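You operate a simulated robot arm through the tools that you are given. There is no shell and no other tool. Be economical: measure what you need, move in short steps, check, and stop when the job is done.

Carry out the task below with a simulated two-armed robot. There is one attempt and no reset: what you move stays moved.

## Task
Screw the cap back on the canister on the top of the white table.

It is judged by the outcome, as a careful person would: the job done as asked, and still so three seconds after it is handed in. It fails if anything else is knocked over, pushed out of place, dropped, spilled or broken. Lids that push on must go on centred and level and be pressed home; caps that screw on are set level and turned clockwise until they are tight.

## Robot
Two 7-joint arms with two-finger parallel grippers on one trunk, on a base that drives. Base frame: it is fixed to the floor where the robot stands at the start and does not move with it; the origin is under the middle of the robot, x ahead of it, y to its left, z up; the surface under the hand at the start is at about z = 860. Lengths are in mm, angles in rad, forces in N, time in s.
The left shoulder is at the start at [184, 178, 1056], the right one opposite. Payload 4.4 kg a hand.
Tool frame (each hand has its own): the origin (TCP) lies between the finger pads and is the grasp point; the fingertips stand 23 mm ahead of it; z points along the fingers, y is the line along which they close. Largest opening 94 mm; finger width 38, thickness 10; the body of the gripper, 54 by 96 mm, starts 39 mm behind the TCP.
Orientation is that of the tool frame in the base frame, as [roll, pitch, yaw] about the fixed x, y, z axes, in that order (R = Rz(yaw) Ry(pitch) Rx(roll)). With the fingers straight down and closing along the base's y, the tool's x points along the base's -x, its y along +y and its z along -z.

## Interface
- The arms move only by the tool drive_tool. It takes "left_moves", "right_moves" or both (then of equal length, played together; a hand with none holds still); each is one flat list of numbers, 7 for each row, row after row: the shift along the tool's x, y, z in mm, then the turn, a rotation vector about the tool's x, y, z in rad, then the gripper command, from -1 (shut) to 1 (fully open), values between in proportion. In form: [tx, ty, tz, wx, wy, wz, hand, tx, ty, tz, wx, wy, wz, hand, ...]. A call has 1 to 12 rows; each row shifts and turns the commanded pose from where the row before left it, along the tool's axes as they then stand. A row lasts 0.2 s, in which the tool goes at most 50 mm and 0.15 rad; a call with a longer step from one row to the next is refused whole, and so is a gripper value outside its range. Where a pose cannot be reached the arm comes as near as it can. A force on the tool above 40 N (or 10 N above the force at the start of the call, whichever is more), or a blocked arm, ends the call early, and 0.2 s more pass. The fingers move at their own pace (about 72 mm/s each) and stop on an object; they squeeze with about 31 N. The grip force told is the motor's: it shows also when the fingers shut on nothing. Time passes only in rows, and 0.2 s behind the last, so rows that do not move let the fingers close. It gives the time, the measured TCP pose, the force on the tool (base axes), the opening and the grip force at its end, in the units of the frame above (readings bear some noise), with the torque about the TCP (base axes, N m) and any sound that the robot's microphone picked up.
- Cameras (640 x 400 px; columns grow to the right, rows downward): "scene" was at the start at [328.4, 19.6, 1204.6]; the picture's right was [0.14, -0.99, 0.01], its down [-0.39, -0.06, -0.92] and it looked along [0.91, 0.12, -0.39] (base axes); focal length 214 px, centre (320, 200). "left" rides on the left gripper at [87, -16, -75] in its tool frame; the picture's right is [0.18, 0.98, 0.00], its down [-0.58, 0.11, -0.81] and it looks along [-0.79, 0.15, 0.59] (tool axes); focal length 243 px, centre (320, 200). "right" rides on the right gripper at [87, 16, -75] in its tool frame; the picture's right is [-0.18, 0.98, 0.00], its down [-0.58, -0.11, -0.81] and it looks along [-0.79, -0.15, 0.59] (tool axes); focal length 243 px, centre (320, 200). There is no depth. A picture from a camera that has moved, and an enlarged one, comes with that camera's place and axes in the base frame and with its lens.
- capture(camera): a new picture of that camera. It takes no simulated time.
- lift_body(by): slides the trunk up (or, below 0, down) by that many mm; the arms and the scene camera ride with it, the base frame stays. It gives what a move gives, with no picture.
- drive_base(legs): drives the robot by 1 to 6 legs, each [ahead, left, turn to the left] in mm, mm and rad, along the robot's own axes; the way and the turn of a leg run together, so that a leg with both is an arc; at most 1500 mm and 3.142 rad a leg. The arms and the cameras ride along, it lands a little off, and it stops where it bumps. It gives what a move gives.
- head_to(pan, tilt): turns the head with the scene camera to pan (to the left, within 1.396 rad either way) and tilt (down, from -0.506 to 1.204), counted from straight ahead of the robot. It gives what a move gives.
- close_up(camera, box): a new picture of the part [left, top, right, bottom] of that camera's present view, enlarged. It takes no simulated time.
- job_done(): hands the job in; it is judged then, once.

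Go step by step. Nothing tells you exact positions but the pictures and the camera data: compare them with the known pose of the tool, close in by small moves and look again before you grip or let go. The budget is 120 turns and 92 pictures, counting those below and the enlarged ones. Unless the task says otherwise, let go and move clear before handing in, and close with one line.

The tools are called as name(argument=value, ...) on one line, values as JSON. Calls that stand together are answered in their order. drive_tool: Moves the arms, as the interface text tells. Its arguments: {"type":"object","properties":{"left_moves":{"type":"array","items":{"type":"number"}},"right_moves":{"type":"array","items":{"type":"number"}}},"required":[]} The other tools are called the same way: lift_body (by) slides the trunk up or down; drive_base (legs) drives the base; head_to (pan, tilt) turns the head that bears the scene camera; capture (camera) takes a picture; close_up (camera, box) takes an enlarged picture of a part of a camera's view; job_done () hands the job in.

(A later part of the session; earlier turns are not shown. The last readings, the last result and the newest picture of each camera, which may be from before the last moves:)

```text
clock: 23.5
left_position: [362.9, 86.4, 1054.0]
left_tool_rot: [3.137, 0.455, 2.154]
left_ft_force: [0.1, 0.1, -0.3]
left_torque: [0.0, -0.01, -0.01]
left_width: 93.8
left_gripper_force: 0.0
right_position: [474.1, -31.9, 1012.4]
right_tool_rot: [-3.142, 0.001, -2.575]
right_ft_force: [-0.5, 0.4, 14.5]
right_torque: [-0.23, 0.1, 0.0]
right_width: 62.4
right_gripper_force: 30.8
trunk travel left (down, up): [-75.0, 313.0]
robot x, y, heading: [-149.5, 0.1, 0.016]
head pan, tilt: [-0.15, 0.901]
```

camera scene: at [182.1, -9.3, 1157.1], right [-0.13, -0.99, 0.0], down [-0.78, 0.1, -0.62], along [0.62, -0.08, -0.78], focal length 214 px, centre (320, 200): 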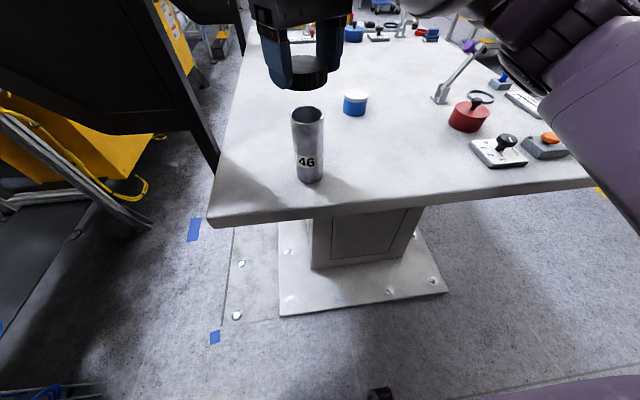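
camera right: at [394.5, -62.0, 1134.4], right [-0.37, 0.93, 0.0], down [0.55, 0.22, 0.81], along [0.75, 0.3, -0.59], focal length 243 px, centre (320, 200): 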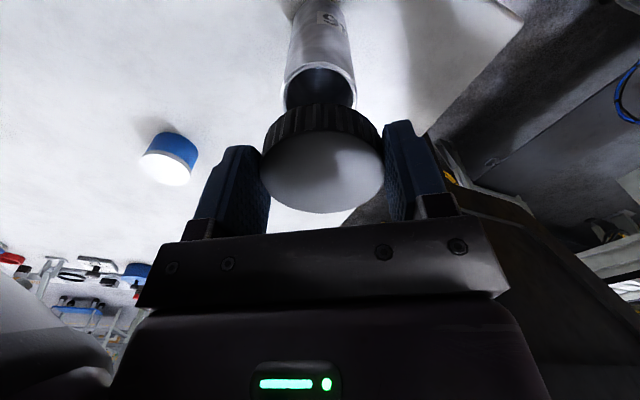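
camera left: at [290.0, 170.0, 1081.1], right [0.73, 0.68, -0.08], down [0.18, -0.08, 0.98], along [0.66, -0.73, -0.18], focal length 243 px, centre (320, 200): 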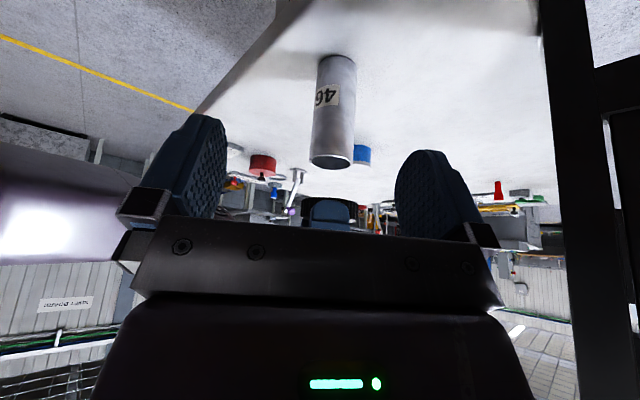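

drive_tool(right_moves=[0, 0, -3, 0, 0, 0, -1, 0.87, -0.63, 0, 0, 0, 0, -1, 0, 0, 2, 0, 0, 0, -1, 0, 0, 1, 0, 0, 0, -1, 0, 0, 0, 0, 0, 0, -1])

close_up(camera="scene", box=[270, 80, 350, 140])

close_up(camera="left", box=[290, 110, 370, 210])

```text
clock: 24.7
left_position: [362.8, 86.1, 1053.7]
left_tool_rot: [3.139, 0.455, 2.157]
left_ft_force: [0.1, 0.0, -0.3]
left_torque: [0.0, 0.03, 0.02]
left_width: 94.1
left_gripper_force: 0.0
right_position: [473.4, -33.7, 1010.9]
right_tool_rot: [-3.141, 0.001, -2.577]
right_ft_force: [1.2, -0.2, 15.5]
right_torque: [-0.35, 0.09, 0.02]
right_width: 62.3
right_gripper_force: 30.9
trunk travel left (down, up): [-75.0, 313.0]
robot x, y, heading: [-149.9, -1.7, 0.014]
head pan, tilt: [-0.15, 0.901]
```

```text
6.67 times, centred on (310, 110) of scene
camera zoom: at [180.9, -9.4, 1157.8], right [-0.13, -0.99, 0.0], down [-0.78, 0.1, -0.62], along [0.62, -0.08, -0.78], focal length 1430 px, centre (387, 800)
```

zoom: 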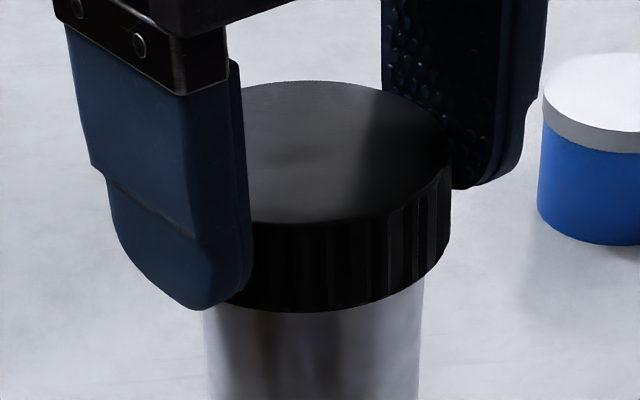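

```text
4.00 times, centred on (330, 160) of left
camera zoom: at [288.9, 170.2, 1082.0], right [0.73, 0.68, -0.08], down [0.18, -0.08, 0.98], along [0.66, -0.73, -0.18], focal length 970 px, centre (280, 360)
```

zoom: 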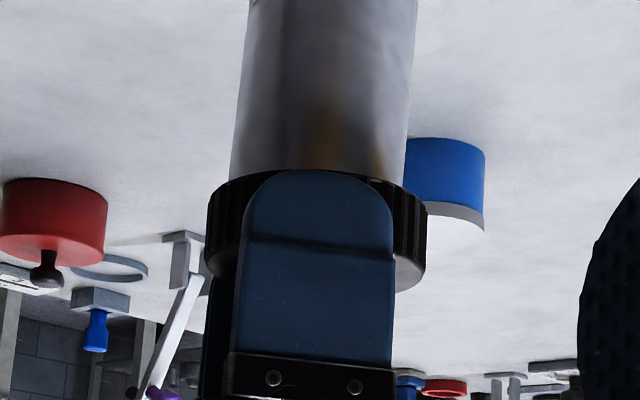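

The canister moved ~2 mm along with the cap, so the cap's skirt is already captured on the rim. I'll begin turning clockwise gently with slight down-feed and watch the forces.

drive_tool(right_moves=[0, 0, 0.1, 0, 0, 0.12, -1, 0, 0, 0.1, 0, 0, 0.12, -1, 0, 0, 0.1, 0, 0, 0.12, -1, 0, 0, 0.1, 0, 0, 0.12, -1, 0, 0, 0.1, 0, 0, 0.12, -1, 0, 0, 0, 0, 0, 0, -1])

close_up(camera="scene", box=[250, 80, 370, 190])

close_up(camera="left", box=[270, 50, 390, 230])

```text
clock: 26.1
left_position: [363.2, 85.9, 1053.0]
left_tool_rot: [3.138, 0.456, 2.155]
left_ft_force: [0.0, -0.3, -0.9]
left_torque: [0.01, 0.05, 0.01]
left_width: 94.1
left_gripper_force: 0.0
right_position: [472.6, -34.3, 1010.5]
right_tool_rot: [3.141, 0.002, 3.107]
right_ft_force: [-0.6, -7.4, 26.2]
right_torque: [-0.66, 0.37, 0.07]
right_width: 62.7
right_gripper_force: 30.9
trunk travel left (down, up): [-75.0, 313.0]
robot x, y, heading: [-149.4, -2.8, 0.017]
head pan, tilt: [-0.15, 0.901]
```

```text
3.64 times, centred on (310, 135) of scene
camera zoom: at [180.3, -10.0, 1157.8], right [-0.13, -0.99, 0.0], down [-0.78, 0.1, -0.62], along [0.62, -0.08, -0.78], focal length 780 px, centre (356, 436)
```

zoom: 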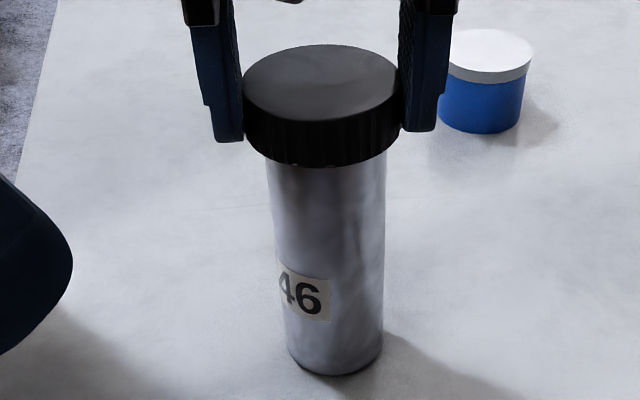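

```text
2.22 times, centred on (330, 140) of left
camera zoom: at [288.3, 169.6, 1082.1], right [0.73, 0.68, -0.08], down [0.18, -0.08, 0.98], along [0.66, -0.73, -0.18], focal length 539 px, centre (298, 333)
```

zoom: 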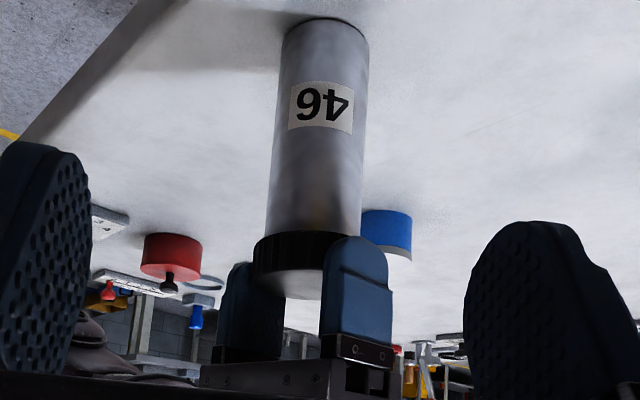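

The canister turns with the cap, so I must hold it with the left hand. I'll ease the right hand's pressure and tilt the left hand to about 30° below horizontal.

drive_tool(left_moves=[0, 0, 0, 0, -0.15, 0, 1, 0, 0, 0, 0, -0.15, 0, 1, 0, 0, 0, 0, -0.15, 0, 1, 0, 0, 0, 0, -0.15, 0, 1, 0, 0, 0, 0, 0, 0, 1], right_moves=[0, 0, -1, 0, 0, 0, -1, 0, 0, 0, 0, 0, 0, -1, 0, 0, 0, 0, 0, 0, -1, 0, 0, 0, 0, 0, 0, -1, 0, 0, 0, 0, 0, 0, -1])

capture(camera="left")

capture(camera="scene")

```text
clock: 27.3
left_position: [411.2, 64.3, 1084.8]
left_tool_rot: [3.139, 1.054, 2.156]
left_ft_force: [0.2, 0.3, -0.3]
left_torque: [-0.04, 0.0, -0.02]
left_width: 93.8
left_gripper_force: 0.0
left hand out of reach, approached as far as the arm can: row 1, 2, 3, 4
right_position: [473.1, -33.3, 1010.3]
right_tool_rot: [-3.141, -0.002, 3.109]
right_ft_force: [-0.2, -3.0, 8.8]
right_torque: [-0.26, 0.11, 0.07]
right_width: 62.5
right_gripper_force: 30.7
trunk travel left (down, up): [-75.0, 313.0]
robot x, y, heading: [-150.4, -2.5, 0.018]
head pan, tilt: [-0.15, 0.901]
```

```text
47 pictures are left
camera left: at [340.8, 145.0, 1045.4], right [0.77, 0.62, -0.16], down [-0.14, 0.4, 0.9], along [0.62, -0.67, 0.4], focal length 243 px, centre (320, 200)
```

left: 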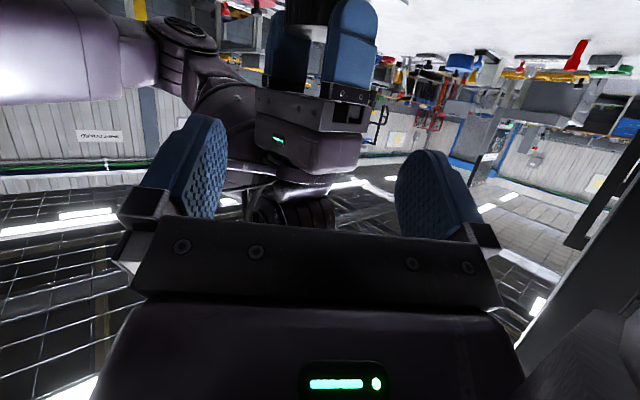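

```text
46 pictures are left
camera scene: at [181.5, -9.5, 1157.2], right [-0.13, -0.99, 0.0], down [-0.78, 0.1, -0.62], along [0.62, -0.08, -0.78], focal length 214 px, centre (320, 200)
```

scene: 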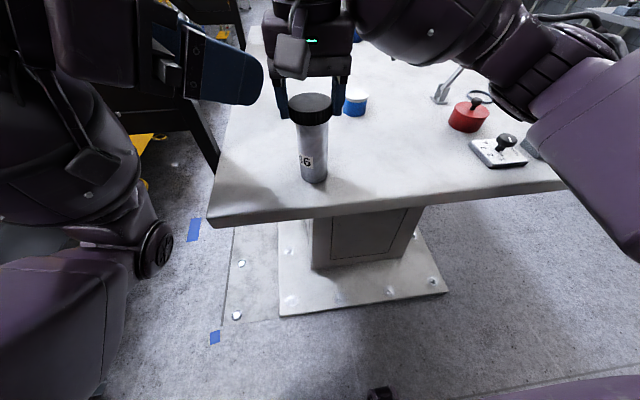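

The left arm is too folded here. I'll set the cap down resting on the rim (ease force to ~0), release it, lift the right hand, then back the base for more room.

drive_tool(right_moves=[0, 0, -0.5, 0, 0, 0, -1, 0, 0, 0, 0, 0, 0, -1])

close_up(camera="scene", box=[260, 80, 360, 190])

```text
clock: 27.9
left_position: [413.0, 62.9, 1084.5]
left_tool_rot: [3.14, 1.051, 2.153]
left_ft_force: [0.1, 0.2, -0.1]
left_torque: [0.0, -0.01, 0.05]
left_width: 93.7
left_gripper_force: 0.1
right_position: [474.5, -33.2, 1010.8]
right_tool_rot: [-3.141, -0.001, 3.109]
right_ft_force: [-1.1, -2.5, 4.4]
right_torque: [-0.12, 0.1, 0.02]
right_width: 62.6
right_gripper_force: 30.9
trunk travel left (down, up): [-75.0, 313.0]
robot x, y, heading: [-145.3, -4.6, 0.019]
head pan, tilt: [-0.15, 0.901]
```

```text
3.64 times, centred on (310, 135) of scene
camera zoom: at [181.8, -9.6, 1157.1], right [-0.13, -0.99, 0.0], down [-0.78, 0.1, -0.62], along [0.62, -0.08, -0.78], focal length 780 px, centre (356, 436)
```

zoom: 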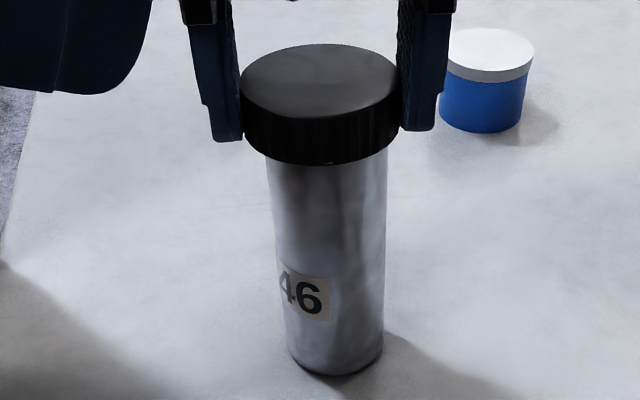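

drive_tool(right_moves=[0, 0, 0, 0, 0, 0, 0.45, 0, 0, 0, 0, 0, 0, 0.6, 0, 0, 0, 0, 0, 0, 1, 0, 0, 0, 0, 0, 0, 1, 0, 0, -25, 0, 0, 0, 1, 0, 0, -25, 0, 0, 0, 1, 0, 0, -30, 0, 0, 0, 1, 0, 0, 0, 0, 0, 0, 1])

close_up(camera="scene", box=[260, 80, 360, 190])

```text
clock: 29.7
left_position: [413.9, 64.7, 1083.7]
left_tool_rot: [-3.141, 1.052, 2.155]
left_ft_force: [-0.2, 0.0, 0.2]
left_torque: [-0.01, 0.0, -0.02]
left_width: 94.0
left_gripper_force: 0.0
right_position: [475.7, -36.1, 1092.2]
right_tool_rot: [-3.141, -0.001, 3.107]
right_ft_force: [0.8, 0.5, 0.2]
right_torque: [0.02, 0.02, 0.01]
right_width: 94.1
right_gripper_force: 0.1
trunk travel left (down, up): [-75.0, 313.0]
robot x, y, heading: [-147.7, 0.9, 0.018]
head pan, tilt: [-0.15, 0.901]
```

```text
3.64 times, centred on (310, 135) of scene
camera zoom: at [182.7, -9.4, 1156.7], right [-0.13, -0.99, 0.0], down [-0.78, 0.1, -0.62], along [0.62, -0.08, -0.78], focal length 780 px, centre (356, 436)
```

zoom: 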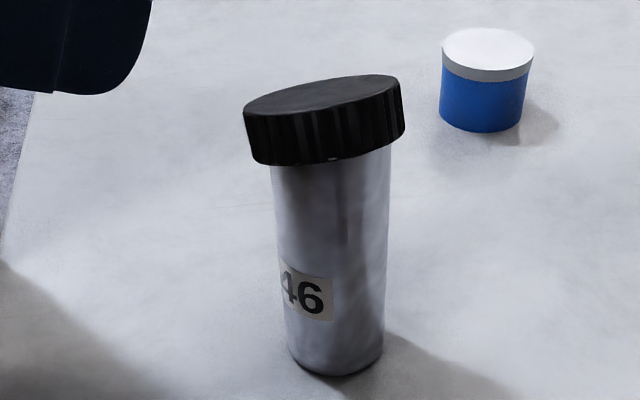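

The cap rests slightly tilted (its −y edge on the rim), stable for now. I'll back the base 120 mm for reach.

drive_base(legs=[[-120, 0, 0]])

drive_tool(left_moves=[0, 0, 0, 0, 0, 0, 1, 0, 0, 0, 0, 0, 0, 1, 0, 0, 0, 0, 0, 0, 1])

capture(camera="scene")

```text
clock: 30.9
left_position: [292.6, 62.6, 1083.4]
left_tool_rot: [3.141, 1.054, 2.153]
left_ft_force: [-1.3, -0.7, -0.5]
left_torque: [0.0, 0.03, 0.0]
left_width: 93.8
left_gripper_force: 0.0
right_position: [353.9, -36.5, 1092.4]
right_tool_rot: [-3.141, 0.0, 3.108]
right_ft_force: [-0.2, -0.5, -0.4]
right_torque: [0.03, 0.02, -0.02]
right_width: 94.0
right_gripper_force: 0.0
trunk travel left (down, up): [-75.0, 313.0]
robot x, y, heading: [-268.2, -1.9, 0.016]
head pan, tilt: [-0.15, 0.901]
```

```text
clock: 31.7
left_position: [294.1, 61.6, 1084.5]
left_tool_rot: [3.141, 1.053, 2.154]
left_ft_force: [0.1, 0.7, -0.5]
left_torque: [0.0, 0.01, 0.02]
left_width: 93.9
left_gripper_force: 0.0
right_position: [354.8, -36.2, 1093.0]
right_tool_rot: [3.141, 0.0, 3.109]
right_ft_force: [0.1, -0.6, 0.3]
right_torque: [0.0, -0.05, -0.01]
right_width: 94.1
right_gripper_force: 0.0
trunk travel left (down, up): [-75.0, 313.0]
robot x, y, heading: [-266.8, -4.2, 0.018]
head pan, tilt: [-0.15, 0.901]
```

```text
43 pictures are left
camera scene: at [61.9, -11.3, 1157.1], right [-0.13, -0.99, 0.0], down [-0.78, 0.1, -0.62], along [0.62, -0.08, -0.78], focal length 214 px, centre (320, 200)
```

scene: 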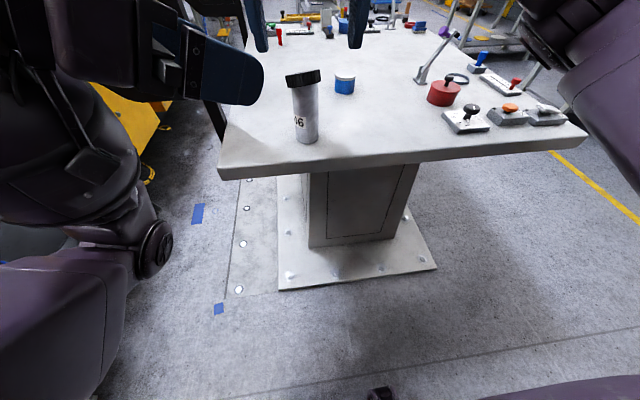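

Move the right hand aside, then bring the left hand to a standoff behind the canister.

drive_tool(left_moves=[0, 0, 0, 0, 0, 0, 1, 0, 0, 0, 0, 0, 0, 1, 0, 0, 0, 0, 0, 0, 1, 13.75, 24.2, 31.4, 0, 0, 0, 1, 13.75, 24.2, 31.4, 0, 0, 0, 1, 13.75, 24.2, 31.4, 0, 0, 0, 1, 13.75, 24.2, 31.4, 0, 0, 0, 1, 0, 0, 0, 0, 0, 0, 1, 0, 0, 0, 0, 0, 0, 1], right_moves=[0, -45, 0, 0, 0, 0, 1, 0, -45, 0, 0, 0, 0, 1, 0, -45, 0, 0, 0, 0, 1, 0, 0, 0, 0, 0, 0, 1, 0, 0, 0, 0, 0, 0, 1, 0, 0, 0, 0, 0, 0, 1, 0, 0, 0, 0, 0, 0, 1, 0, 0, 0, 0, 0, 0, 1, 0, 0, 0, 0, 0, 0, 1])

capture(camera="scene")

capture(camera="left")

```text
clock: 33.7
left_position: [418.2, 47.5, 973.5]
left_tool_rot: [-3.141, 1.052, 2.155]
left_ft_force: [-0.6, 0.0, 0.2]
left_torque: [-0.03, 0.0, 0.0]
left_width: 93.8
left_gripper_force: 0.0
right_position: [348.2, -170.8, 1098.2]
right_tool_rot: [-3.14, -0.003, 3.108]
right_ft_force: [0.3, 0.0, -0.2]
right_torque: [-0.01, 0.03, -0.02]
right_width: 93.9
right_gripper_force: 0.1
trunk travel left (down, up): [-75.0, 313.0]
robot x, y, heading: [-267.5, -3.4, 0.018]
head pan, tilt: [-0.15, 0.901]
```

```text
42 pictures are left
camera scene: at [62.0, -11.3, 1157.1], right [-0.13, -0.99, 0.0], down [-0.78, 0.1, -0.62], along [0.62, -0.08, -0.78], focal length 214 px, centre (320, 200)
```

scene: 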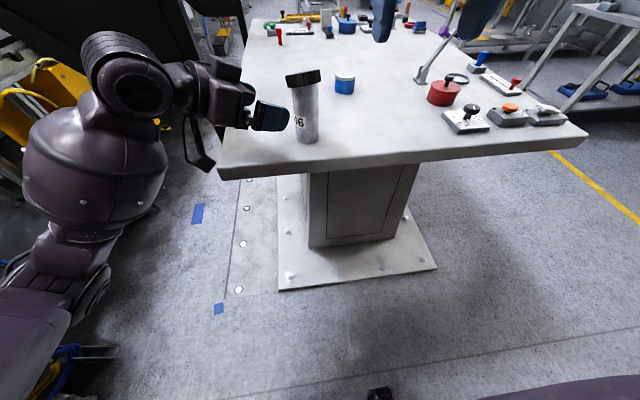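

```text
41 pictures are left
camera left: at [345.3, 128.0, 935.8], right [0.77, 0.62, -0.16], down [-0.14, 0.4, 0.9], along [0.62, -0.67, 0.4], focal length 243 px, centre (320, 200)
```

left: 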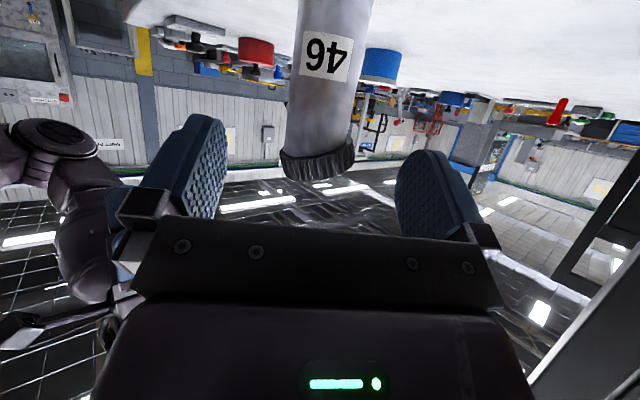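

Aligned to within a few mm. I'll advance along the tool axis partway and recheck before closing.

drive_tool(left_moves=[-2, 2.5, 20, 0, 0, 0, 1, -2, 2.5, 20, 0, 0, 0, 1, 0, 0, 15, 0, 0, 0, 1, 0, 0, 0, 0, 0, 0, 1])

capture(camera="left")

close_up(camera="scene", box=[180, 50, 360, 170])

```text
clock: 34.7
left_position: [450.2, 7.4, 949.8]
left_tool_rot: [3.137, 1.055, 2.153]
left_ft_force: [-0.8, 0.3, 0.2]
left_torque: [0.0, -0.05, -0.04]
left_width: 94.0
left_gripper_force: 0.0
right_position: [348.6, -170.3, 1098.0]
right_tool_rot: [3.14, 0.0, 3.109]
right_ft_force: [0.3, -0.6, -0.2]
right_torque: [-0.03, 0.0, 0.05]
right_width: 93.8
right_gripper_force: 0.0
trunk travel left (down, up): [-75.0, 313.0]
robot x, y, heading: [-267.4, -4.7, 0.024]
head pan, tilt: [-0.15, 0.901]
```

```text
40 pictures are left
camera left: at [378.1, 88.4, 911.5], right [0.77, 0.62, -0.16], down [-0.14, 0.4, 0.9], along [0.62, -0.67, 0.4], focal length 243 px, centre (320, 200)
```

left: 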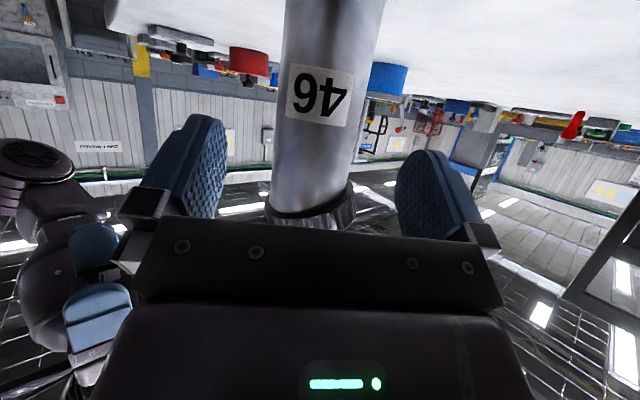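

```text
3.33 times, centred on (270, 110) of scene
camera zoom: at [61.7, -11.2, 1157.2], right [-0.13, -0.99, 0.0], down [-0.78, 0.1, -0.62], along [0.62, -0.08, -0.78], focal length 715 px, centre (487, 500)
```

zoom: 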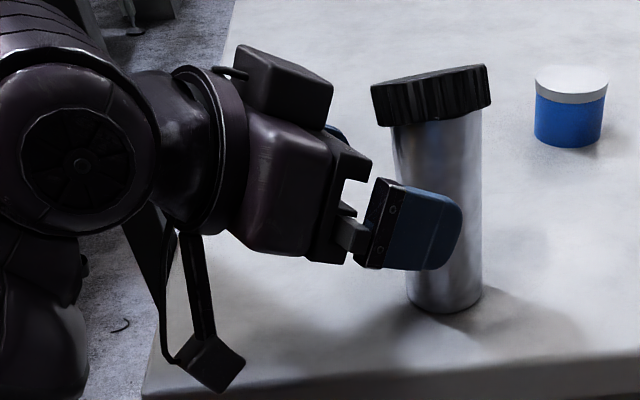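

Well centred. Advance the remaining ~41 mm.

drive_tool(left_moves=[0, 0, 15, 0, 0, 0, 1, 0, 0, 14, 0, 0, 0, 1, 0, 0, 12, 0, 0, 0, 1, 0, 0, 0, 0, 0, 0, 1])

capture(camera="left")

close_up(camera="scene", box=[180, 50, 360, 170])

```text
clock: 35.7
left_position: [471.8, -20.8, 928.3]
left_tool_rot: [3.14, 1.054, 2.154]
left_ft_force: [-0.2, -0.5, 0.3]
left_torque: [-0.01, 0.01, 0.0]
left_width: 94.2
left_gripper_force: 0.0
right_position: [348.6, -169.9, 1097.9]
right_tool_rot: [-3.141, 0.0, 3.109]
right_ft_force: [0.0, -0.3, -0.6]
right_torque: [0.02, 0.03, 0.01]
right_width: 94.1
right_gripper_force: 0.1
trunk travel left (down, up): [-75.0, 313.0]
robot x, y, heading: [-265.8, -2.3, 0.015]
head pan, tilt: [-0.15, 0.901]
```

```text
38 pictures are left
camera left: at [398.8, 59.8, 890.5], right [0.77, 0.62, -0.16], down [-0.14, 0.4, 0.9], along [0.62, -0.67, 0.4], focal length 243 px, centre (320, 200)
```

left: 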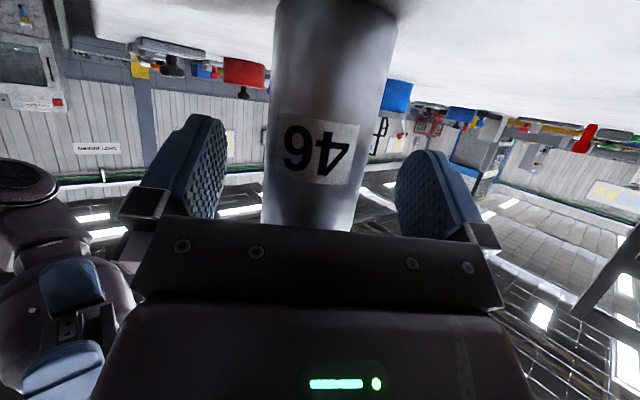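

```text
3.33 times, centred on (270, 110) of scene
camera zoom: at [61.7, -11.3, 1157.2], right [-0.13, -0.99, 0.0], down [-0.78, 0.1, -0.62], along [0.62, -0.08, -0.78], focal length 715 px, centre (487, 500)
```

zoom: 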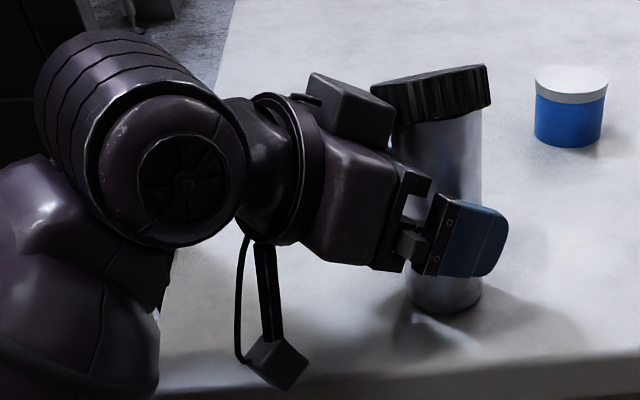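

The canister is between the pads. Close the left hand on it.

drive_tool(left_moves=[0, 0, 0, 0, 0, 0, 0.3, 0, 0, 0, 0, 0, 0, 0.1, 0, 0, 0, 0, 0, 0, -1, 0, 0, 0, 0, 0, 0, -1, 0, 0, 0, 0, 0, 0, -1])

close_up(camera="scene", box=[220, 50, 360, 150])

capture(camera="left")

```text
clock: 36.9
left_position: [470.6, -21.3, 928.6]
left_tool_rot: [-3.141, 1.054, 2.154]
left_ft_force: [0.3, -1.2, 0.6]
left_torque: [-0.14, 0.07, 0.01]
left_width: 50.6
left_gripper_force: 30.9
right_position: [348.6, -170.3, 1098.5]
right_tool_rot: [3.141, 0.0, 3.109]
right_ft_force: [0.0, 0.2, -0.7]
right_torque: [0.02, 0.01, 0.0]
right_width: 94.0
right_gripper_force: 0.0
trunk travel left (down, up): [-75.0, 313.0]
robot x, y, heading: [-268.9, -2.4, 0.019]
head pan, tilt: [-0.15, 0.901]
```

```text
4.00 times, centred on (290, 100) of scene
camera zoom: at [61.7, -11.4, 1157.2], right [-0.13, -0.99, 0.0], down [-0.78, 0.1, -0.62], along [0.62, -0.08, -0.78], focal length 858 px, centre (440, 600)
```

zoom: 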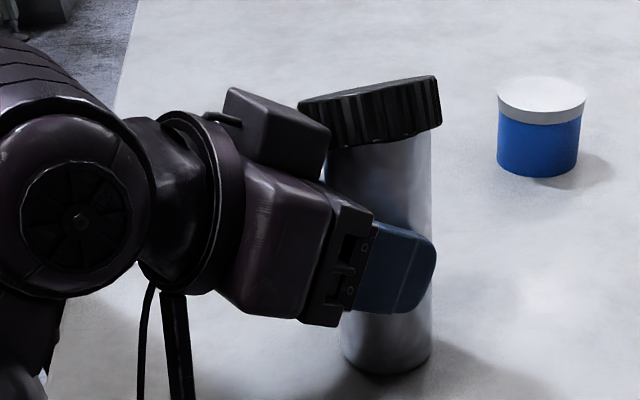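

```text
35 pictures are left
camera left: at [398.7, 59.8, 890.5], right [0.77, 0.62, -0.16], down [-0.14, 0.4, 0.9], along [0.62, -0.67, 0.4], focal length 243 px, centre (320, 200)
```

left: 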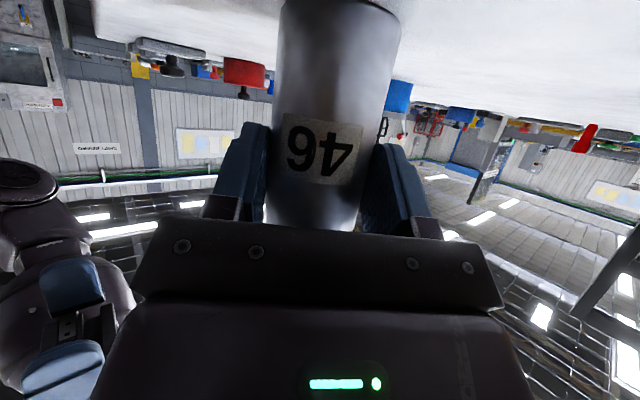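

The canister is firmly held (50.6 mm). Next I bring the right hand above the cap, turned so its fingers clear the left hand, and look.

drive_tool(right_moves=[-31, 35.5, 0, 0, 0, 0, 1, -31, 35.5, 0, 0, 0, 0, 1, -31, 35.5, 0, 0, 0, 0, 1, -31, 35.5, 0, 0, 0, 0, 1, 0, 0, 5, 0, 0, 0.12, 1, 0, 0, 5, 0, 0, 0.12, 1, 0, 0, 5, 0, 0, 0.12, 1, 0, 0, 5, 0, 0, 0.12, 1, 0, 0, 0, 0, 0, 0, 1])

capture(camera="right")

capture(camera="scene")

```text
clock: 38.9
left_position: [470.1, -21.9, 927.9]
left_tool_rot: [3.14, 1.053, 2.154]
left_ft_force: [0.6, -1.1, 0.4]
left_torque: [-0.17, 0.09, 0.01]
left_width: 50.6
left_gripper_force: 30.7
right_position: [479.0, -32.8, 1072.0]
right_tool_rot: [3.141, 0.0, 2.627]
right_ft_force: [-0.1, 0.7, -0.3]
right_torque: [0.0, -0.03, 0.0]
right_width: 94.3
right_gripper_force: 0.0
trunk travel left (down, up): [-75.0, 313.0]
robot x, y, heading: [-267.0, 0.2, 0.02]
head pan, tilt: [-0.15, 0.901]
```

```text
34 pictures are left
camera right: at [411.4, 24.2, 1146.8], right [0.64, 0.76, 0.0], down [0.45, -0.38, 0.81], along [0.62, -0.52, -0.59], focal length 243 px, centre (320, 200)
```

right: 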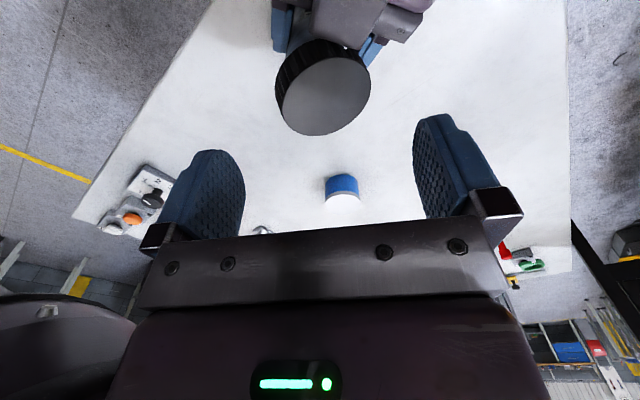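

```text
33 pictures are left
camera scene: at [61.6, -11.4, 1157.2], right [-0.13, -0.99, 0.0], down [-0.78, 0.1, -0.62], along [0.62, -0.08, -0.78], focal length 214 px, centre (320, 200)
```

scene: 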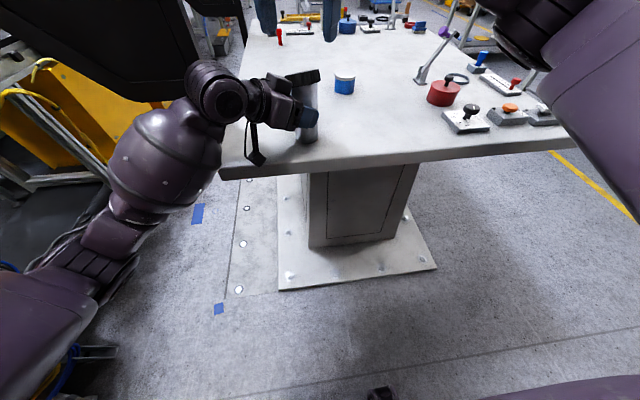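

close_up(camera="right", box=[240, 0, 440, 140])

```text
2.86 times, centred on (340, 70) of right
camera zoom: at [411.4, 24.2, 1146.8], right [0.64, 0.76, 0.0], down [0.45, -0.38, 0.81], along [0.62, -0.52, -0.59], focal length 693 px, centre (263, 571)
```

zoom: 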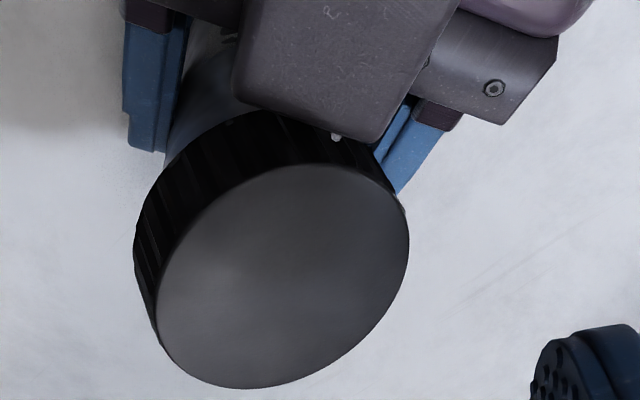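

The left gripper's housing is next to the cap, but at this yaw the right fingers clear it. I'll centre over the cap (≈(478,-28)) and descend around its upper half.

drive_tool(right_moves=[3.2, 3.7, 15, 0, 0, 0, 1, 0, 0, 20, 0, 0, 0, 1, 0, 0, 12, 0, 0, 0, 1, 0, 0, 8, 0, 0, 0, 1, 0, 0, 0, 0, 0, 0, 1])

close_up(camera="right", box=[180, 60, 460, 240])

```text
clock: 40.1
left_position: [470.1, -21.7, 928.6]
left_tool_rot: [3.14, 1.054, 2.154]
left_ft_force: [-1.3, 1.3, 1.4]
left_torque: [-0.01, 0.1, -0.02]
left_width: 50.4
left_gripper_force: 30.7
right_position: [478.7, -26.4, 1017.8]
right_tool_rot: [3.14, 0.0, 2.629]
right_ft_force: [-0.3, -0.4, 0.7]
right_torque: [0.01, -0.01, 0.01]
right_width: 93.9
right_gripper_force: 0.0
trunk travel left (down, up): [-75.0, 313.0]
robot x, y, heading: [-266.8, -2.0, 0.018]
head pan, tilt: [-0.15, 0.901]
```

```text
2.22 times, centred on (320, 150) of right
camera zoom: at [411.1, 28.2, 1091.2], right [0.64, 0.77, 0.0], down [0.45, -0.38, 0.81], along [0.62, -0.52, -0.59], focal length 539 px, centre (320, 311)
```

zoom: 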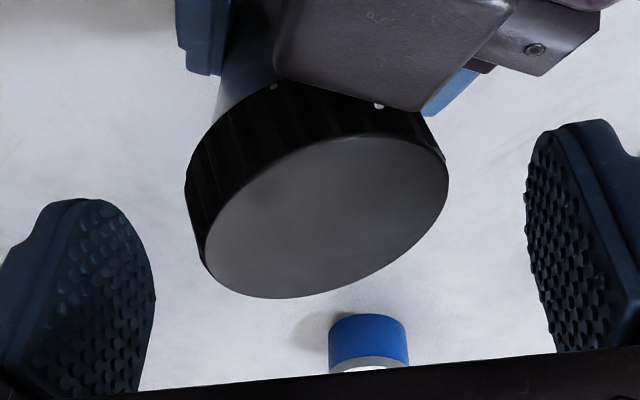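

Cap centre is ~5 mm toward the tool's +x from the TCP; correct and close.

drive_tool(right_moves=[4.5, 0.5, 0, 0, 0, 0, 1, 0, 0, 0, 0, 0, 0, 0.5, 0, 0, 0, 0, 0, 0, 0.35, 0, 0, 0, 0, 0, 0, 0.2, 0, 0, 0, 0, 0, 0, -1, 0, 0, 0, 0, 0, 0, -1])

close_up(camera="right", box=[180, 60, 460, 240])

close_up(camera="scene", box=[220, 40, 360, 140])

```text
clock: 41.5
left_position: [470.8, -20.0, 929.9]
left_tool_rot: [3.135, 1.053, 2.153]
left_ft_force: [2.2, 17.6, 0.1]
left_torque: [0.49, -0.51, 1.13]
left_width: 51.3
left_gripper_force: 31.0
right_position: [474.5, -25.6, 1018.0]
right_tool_rot: [3.141, 0.002, 2.626]
right_ft_force: [1.7, -14.5, 9.3]
right_torque: [-1.35, -0.04, -1.04]
right_width: 55.2
right_gripper_force: 30.5
trunk travel left (down, up): [-75.0, 313.0]
robot x, y, heading: [-265.4, -1.1, 0.014]
head pan, tilt: [-0.15, 0.901]
```

```text
2.22 times, centred on (320, 150) of right
camera zoom: at [407.6, 31.0, 1093.1], right [0.65, 0.76, 0.0], down [0.45, -0.38, 0.81], along [0.62, -0.52, -0.59], focal length 539 px, centre (320, 311)
```

zoom: 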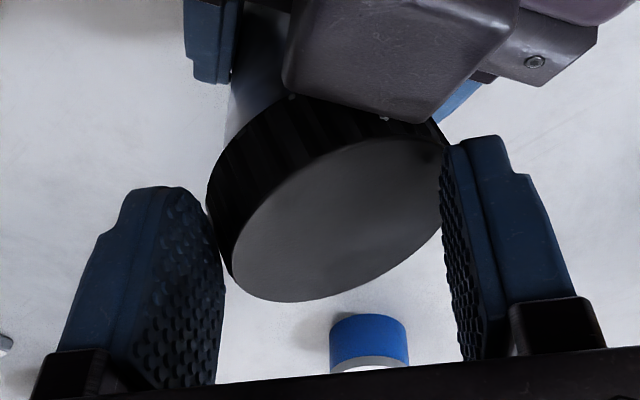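

```text
4.00 times, centred on (290, 90) of scene
camera zoom: at [61.3, -10.9, 1157.6], right [-0.13, -0.99, 0.0], down [-0.78, 0.1, -0.62], along [0.62, -0.08, -0.78], focal length 858 px, centre (440, 640)
```

zoom: 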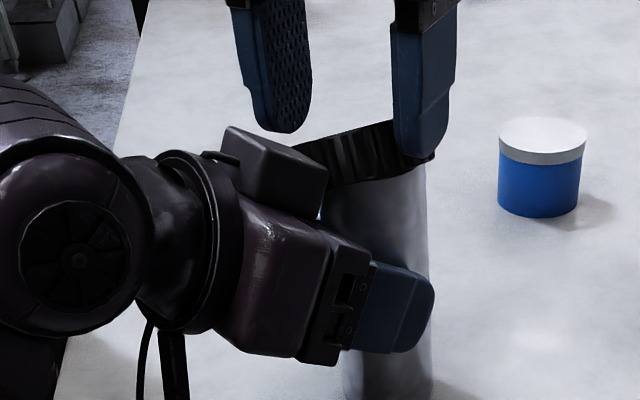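

The fingers closed off-centre (55 mm chord) and loaded the cap; I'll reopen at once and look.

drive_tool(right_moves=[0, 0, 0, 0, 0, 0, 0.6, 0, 0, 0, 0, 0, 0, 1, 0, 0, 0, 0, 0, 0, 1, 0, 0, -30, 0, 0, 0, 1, 0, 0, -25, 0, 0, 0, 1, 0, 0, 0, 0, 0, 0, 1])

close_up(camera="right", box=[220, 0, 420, 150])

close_up(camera="scene", box=[240, 50, 340, 120])

```text
clock: 42.9
left_position: [471.2, -21.3, 930.4]
left_tool_rot: [3.138, 1.056, 2.154]
left_ft_force: [-1.2, -1.7, 4.2]
left_torque: [0.06, 0.16, 0.01]
left_width: 50.4
left_gripper_force: 31.1
right_position: [473.5, -25.7, 1071.6]
right_tool_rot: [-3.142, 0.0, 2.628]
right_ft_force: [-0.3, -0.3, -0.1]
right_torque: [-0.02, 0.03, 0.02]
right_width: 93.9
right_gripper_force: 0.0
trunk travel left (down, up): [-75.0, 313.0]
robot x, y, heading: [-268.5, -3.5, 0.017]
head pan, tilt: [-0.15, 0.901]
```

```text
2.67 times, centred on (320, 75) of right
camera zoom: at [408.3, 30.6, 1146.0], right [0.64, 0.77, 0.0], down [0.45, -0.38, 0.81], along [0.62, -0.52, -0.59], focal length 647 px, centre (320, 533)
```

zoom: 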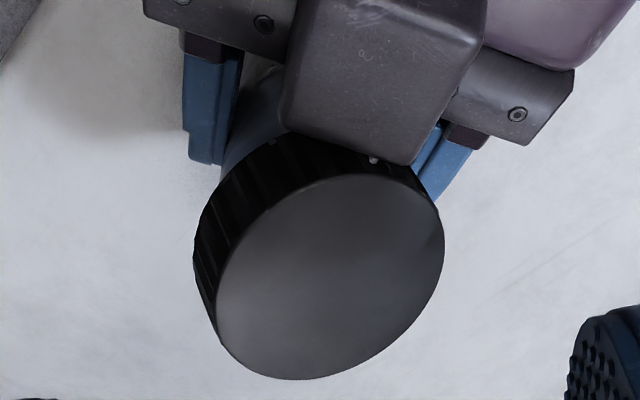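

```text
5.71 times, centred on (290, 85) of scene
camera zoom: at [61.4, -11.3, 1157.3], right [-0.13, -0.99, 0.0], down [-0.78, 0.1, -0.62], along [0.62, -0.08, -0.78], focal length 1226 px, centre (491, 857)
```

zoom: 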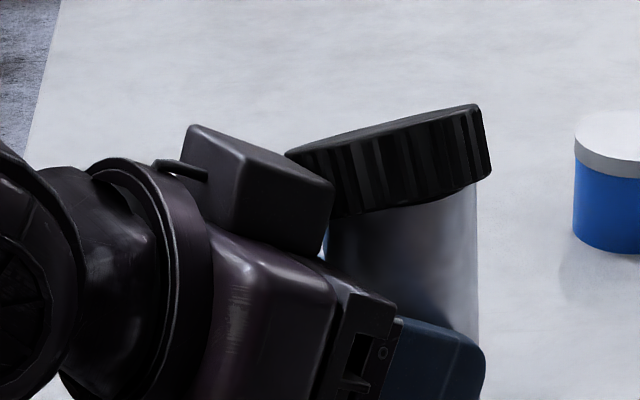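

The cap sits lower and more tilted than I assumed (+y side down over the rim), so the fingers were too high. I'll re-centre at (478.5,-27.5) and go lower before closing.

drive_tool(right_moves=[-5.2, 0.9, 20, 0, 0, 0, 1, 0, 0, 20, 0, 0, 0, 1, 0, 0, 15, 0, 0, 0, 1, 0, 0, 10, 0, 0, 0, 1, 0, 0, 5, 0, 0, 0, 1, 0, 0, 0, 0, 0, 0, 1])

close_up(camera="right", box=[180, 60, 460, 240])

```text
clock: 44.3
left_position: [470.6, -21.5, 928.8]
left_tool_rot: [3.14, 1.055, 2.155]
left_ft_force: [2.0, 0.5, 2.4]
left_torque: [0.01, 0.03, -0.02]
left_width: 50.3
left_gripper_force: 31.5
right_position: [479.3, -26.1, 1001.9]
right_tool_rot: [-3.141, -0.001, 2.629]
right_ft_force: [0.0, 0.6, 1.7]
right_torque: [0.17, -0.07, 0.05]
right_width: 93.8
right_gripper_force: 0.1
trunk travel left (down, up): [-75.0, 313.0]
robot x, y, heading: [-267.9, -4.8, 0.018]
head pan, tilt: [-0.15, 0.901]
```

```text
2.22 times, centred on (320, 150) of right
camera zoom: at [411.4, 29.6, 1076.6], right [0.64, 0.77, 0.0], down [0.45, -0.38, 0.81], along [0.62, -0.52, -0.59], focal length 539 px, centre (320, 311)
```

zoom: 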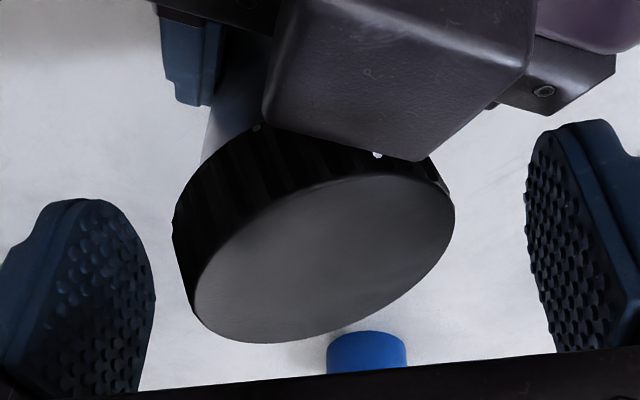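

Good, now the pads straddle the cap squarely. Close.

drive_tool(right_moves=[0, 0, 0, 0, 0, 0, 0.5, 0, 0, 0, 0, 0, 0, 0.35, 0, 0, 0, 0, 0, 0, 0.25, 0, 0, 0, 0, 0, 0, -1, 0, 0, 0, 0, 0, 0, -1])

close_up(camera="right", box=[180, 60, 460, 240])

```text
clock: 45.5
left_position: [472.2, -20.4, 929.3]
left_tool_rot: [3.137, 1.052, 2.156]
left_ft_force: [7.1, 18.8, 3.5]
left_torque: [-1.12, 0.45, 0.27]
left_width: 50.0
left_gripper_force: 31.3
right_position: [477.4, -28.9, 1001.5]
right_tool_rot: [-3.139, 0.001, 2.628]
right_ft_force: [-7.2, -19.8, -1.5]
right_torque: [-0.33, 0.09, -0.07]
right_width: 65.4
right_gripper_force: 30.7
trunk travel left (down, up): [-75.0, 313.0]
robot x, y, heading: [-270.2, -0.8, 0.017]
head pan, tilt: [-0.15, 0.901]
```

```text
2.22 times, centred on (320, 150) of right
camera zoom: at [411.9, 28.8, 1076.1], right [0.64, 0.76, 0.0], down [0.45, -0.38, 0.81], along [0.62, -0.52, -0.59], focal length 539 px, centre (320, 311)
```

zoom: 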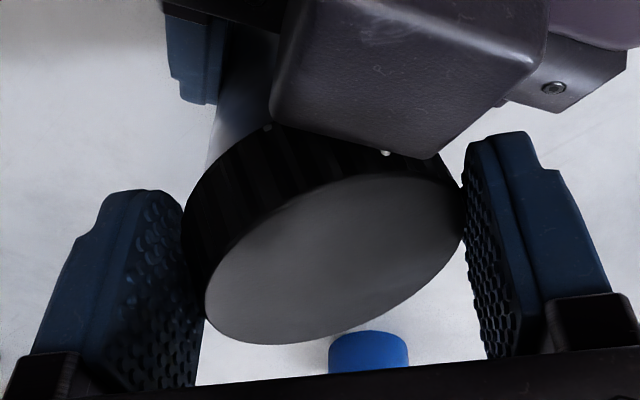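

The cap is gripped but still hooked on the rim. I'll relieve the side force and lift it off so it can level between the pads.

drive_tool(right_moves=[0, -1.5, 0, 0, 0, 0, -1, 0, 0, -3, 0, 0, 0, -1, 0, 0, -5, 0, 0, 0, -1, 0, 0, -8, 0, 0, 0, -1, 0, 0, -8, 0, 0, 0, -1, 0, 0, -10, 0, 0, 0, -1, 0, 0, 0, 0, 0, 0, -1])

close_up(camera="right", box=[180, 40, 460, 220])

close_up(camera="scene", box=[240, 40, 340, 110])

```text
clock: 47.1
left_position: [469.0, -21.9, 929.1]
left_tool_rot: [3.139, 1.053, 2.155]
left_ft_force: [-1.2, -2.1, 3.3]
left_torque: [-0.05, 0.12, 0.01]
left_width: 50.1
left_gripper_force: 30.7
right_position: [477.7, -27.4, 1036.5]
right_tool_rot: [-3.142, -0.001, 2.628]
right_ft_force: [-1.4, 0.4, 0.0]
right_torque: [-0.03, 0.01, -0.02]
right_width: 64.9
right_gripper_force: 31.1
trunk travel left (down, up): [-75.0, 313.0]
robot x, y, heading: [-268.3, -1.4, 0.022]
head pan, tilt: [-0.15, 0.901]
```

```text
2.22 times, centred on (320, 130) of right
camera zoom: at [410.1, 28.7, 1111.7], right [0.64, 0.77, 0.0], down [0.45, -0.38, 0.81], along [0.62, -0.52, -0.59], focal length 539 px, centre (320, 356)
```

zoom: 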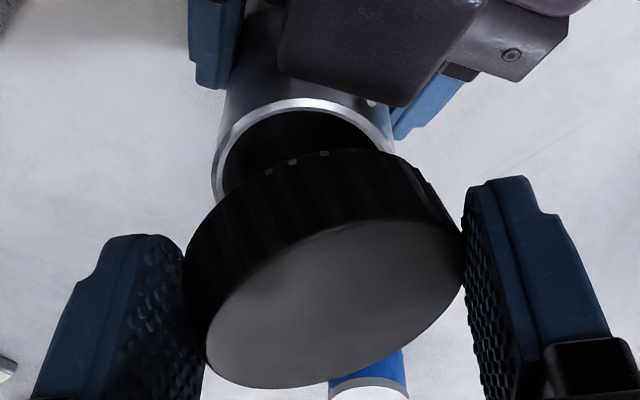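

```text
5.71 times, centred on (290, 75) of scene
camera zoom: at [61.5, -11.4, 1157.2], right [-0.13, -0.99, 0.0], down [-0.78, 0.1, -0.62], along [0.62, -0.08, -0.78], focal length 1226 px, centre (491, 914)
```

zoom: 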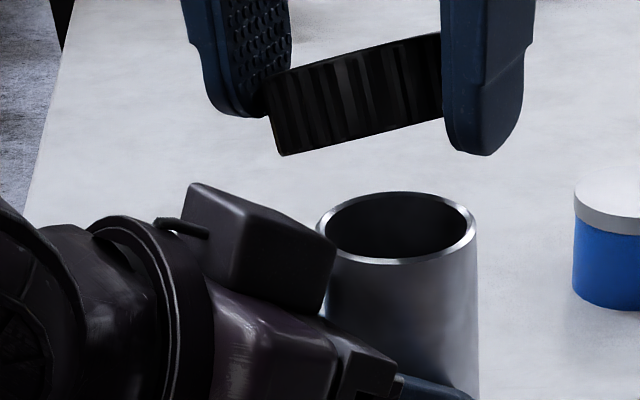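

The cap stayed tilted in the pads, and the left gripper's housing (≈29 mm from the canister axis, up to z≈996) would also obstruct it. Plan: set the cap flat on free table at about (608,-42), then re-pose the left grip flatter.

drive_tool(right_moves=[0, 0, -15, 0, 0, 0, -1, -40.2, 17, 0, 0, 0, 0, -1, -40.2, 17, 0, 0, 0, 0, -1, -40.2, 17, 0, 0, 0, 0, -1, 0, 0, 45, 0, 0, 0, -1, 0, 0, 45, 0, 0, 0, -1, 0, 0, 40, 0, 0, 0, -1, 0, 0, 18, 0, 0, 0, -1, 0, 0, 0, 0, 0, 0, -1])

close_up(camera="scene", box=[240, 30, 380, 130])

```text
clock: 49.1
left_position: [471.4, -21.2, 928.7]
left_tool_rot: [3.139, 1.052, 2.153]
left_ft_force: [2.6, 0.1, 3.0]
left_torque: [0.02, -0.08, 0.0]
left_width: 49.8
left_gripper_force: 30.7
right_position: [611.7, -45.0, 902.8]
right_tool_rot: [3.141, -0.001, 2.629]
right_ft_force: [0.0, 0.2, -0.9]
right_torque: [-0.02, 0.0, 0.01]
right_width: 65.0
right_gripper_force: 30.8
trunk travel left (down, up): [-75.0, 313.0]
robot x, y, heading: [-272.2, -2.7, 0.016]
head pan, tilt: [-0.15, 0.901]
```

```text
4.00 times, centred on (310, 80) of scene
camera zoom: at [61.8, -11.3, 1157.2], right [-0.13, -0.99, 0.0], down [-0.78, 0.1, -0.62], along [0.62, -0.08, -0.78], focal length 858 px, centre (360, 680)
```

zoom: 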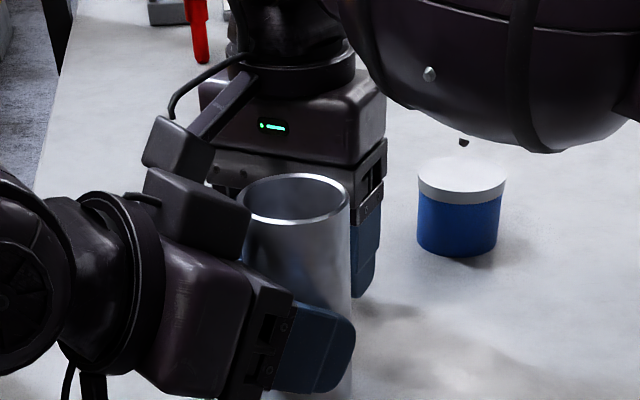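

drive_tool(right_moves=[0, 0, 6, 0, 0, 0, -1, 0, 0, 4, 0, 0, 0, -1, 0, 0, 2, 0, 0, 0, -1, 0, 0, 2, 0, 0, 0, -1, 0, 0, 0, 0, 0, 0, -1])

close_up(camera="right", box=[180, 60, 460, 240])

```text
clock: 50.3
left_position: [469.7, -21.9, 929.8]
left_tool_rot: [3.136, 1.054, 2.15]
left_ft_force: [-0.1, 0.4, -3.2]
left_torque: [0.01, 0.05, -0.01]
left_width: 49.9
left_gripper_force: 30.8
right_position: [609.8, -44.2, 891.0]
right_tool_rot: [3.141, 0.002, 2.627]
right_ft_force: [1.0, -4.0, 20.5]
right_torque: [0.01, -0.68, -0.12]
right_width: 65.4
right_gripper_force: 31.0
trunk travel left (down, up): [-75.0, 313.0]
robot x, y, heading: [-270.5, -1.3, 0.015]
head pan, tilt: [-0.15, 0.901]
```

```text
2.22 times, centred on (320, 150) of right
camera zoom: at [541.6, 12.6, 966.4], right [0.64, 0.77, 0.0], down [0.45, -0.38, 0.81], along [0.62, -0.52, -0.59], focal length 539 px, centre (320, 311)
```

zoom: 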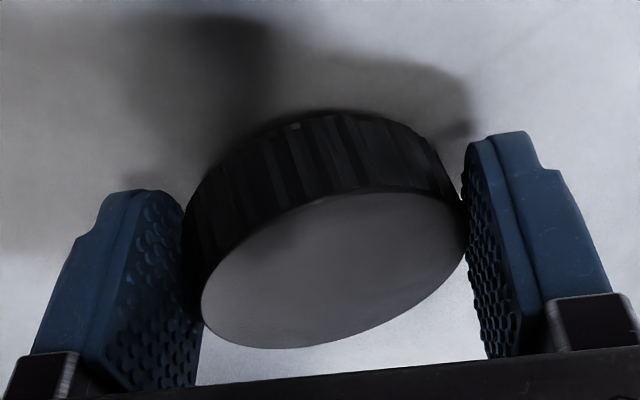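

Touching the table; release so it drops flat.

drive_tool(right_moves=[0, 0, -1, 0, 0, 0, -1, 0, 0, 0, 0, 0, 0, 0.45, 0, 0, 0, 0, 0, 0, 0.6, 0, 0, 0, 0, 0, 0, 1, 0, 0, 0, 0, 0, 0, 1])

close_up(camera="right", box=[180, 60, 460, 240])

```text
clock: 51.5
left_position: [471.4, -21.6, 928.4]
left_tool_rot: [3.14, 1.051, 2.154]
left_ft_force: [-0.7, -1.5, 4.4]
left_torque: [-0.09, 0.1, 0.02]
left_width: 49.8
left_gripper_force: 31.3
right_position: [608.7, -44.0, 890.3]
right_tool_rot: [-3.141, 0.001, 2.627]
right_ft_force: [0.5, 0.1, -0.1]
right_torque: [0.01, 0.02, 0.03]
right_width: 94.2
right_gripper_force: 0.0
trunk travel left (down, up): [-75.0, 313.0]
robot x, y, heading: [-267.9, -0.9, 0.019]
head pan, tilt: [-0.15, 0.901]
```

```text
2.22 times, centred on (320, 150) of right
camera zoom: at [542.1, 13.5, 964.3], right [0.64, 0.77, 0.0], down [0.45, -0.38, 0.81], along [0.62, -0.52, -0.59], focal length 539 px, centre (320, 311)
```

zoom: 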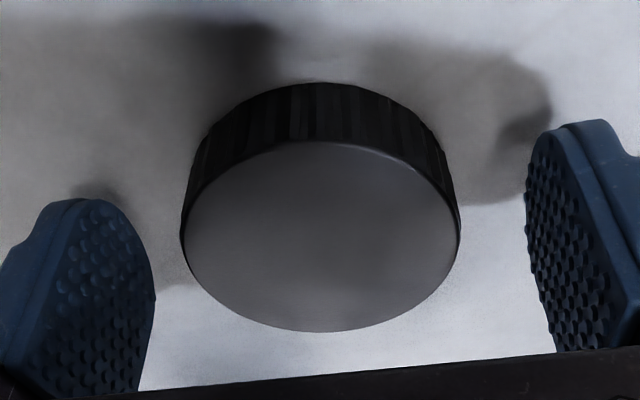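

Now flat and centred. Regrip level and lift.

drive_tool(right_moves=[0, 0, -1.5, 0, 0, 0, 1, 0, 0, 0, 0, 0, 0, 0.45, 0, 0, 0, 0, 0, 0, -1, 0, 0, 0, 0, 0, 0, -1, 0, 0, -10, 0, 0, 0, -1, 0, 0, -40, 0, 0, 0, -1, 0, 0, -45, 0, 0, 0, -1, 0, 0, -45, 0, 0, 0, -1, 0, 0, -40, 0, 0, 0, -1, 0, 0, 0, 0, 0, 0, -1])

close_up(camera="scene", box=[240, 10, 380, 110])

```text
clock: 53.7
left_position: [470.9, -20.8, 929.1]
left_tool_rot: [3.141, 1.054, 2.154]
left_ft_force: [1.5, -0.1, 1.4]
left_torque: [0.15, 0.0, -0.03]
left_width: 49.5
left_gripper_force: 31.3
right_position: [607.5, -43.8, 1074.4]
right_tool_rot: [-3.138, -0.003, 2.628]
right_ft_force: [0.1, -0.1, -0.4]
right_torque: [-0.02, 0.02, -0.03]
right_width: 62.7
right_gripper_force: 31.6
trunk travel left (down, up): [-75.0, 313.0]
robot x, y, heading: [-269.7, -4.1, 0.016]
head pan, tilt: [-0.15, 0.901]
```

```text
4.00 times, centred on (310, 60) of scene
camera zoom: at [61.8, -11.2, 1157.0], right [-0.13, -0.99, 0.0], down [-0.78, 0.1, -0.62], along [0.62, -0.08, -0.78], focal length 858 px, centre (360, 760)
```

zoom: 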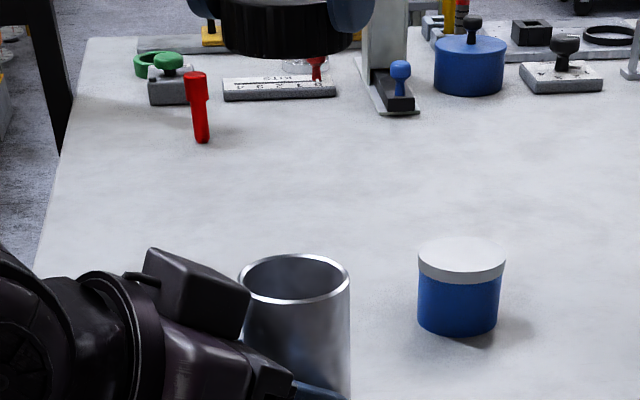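

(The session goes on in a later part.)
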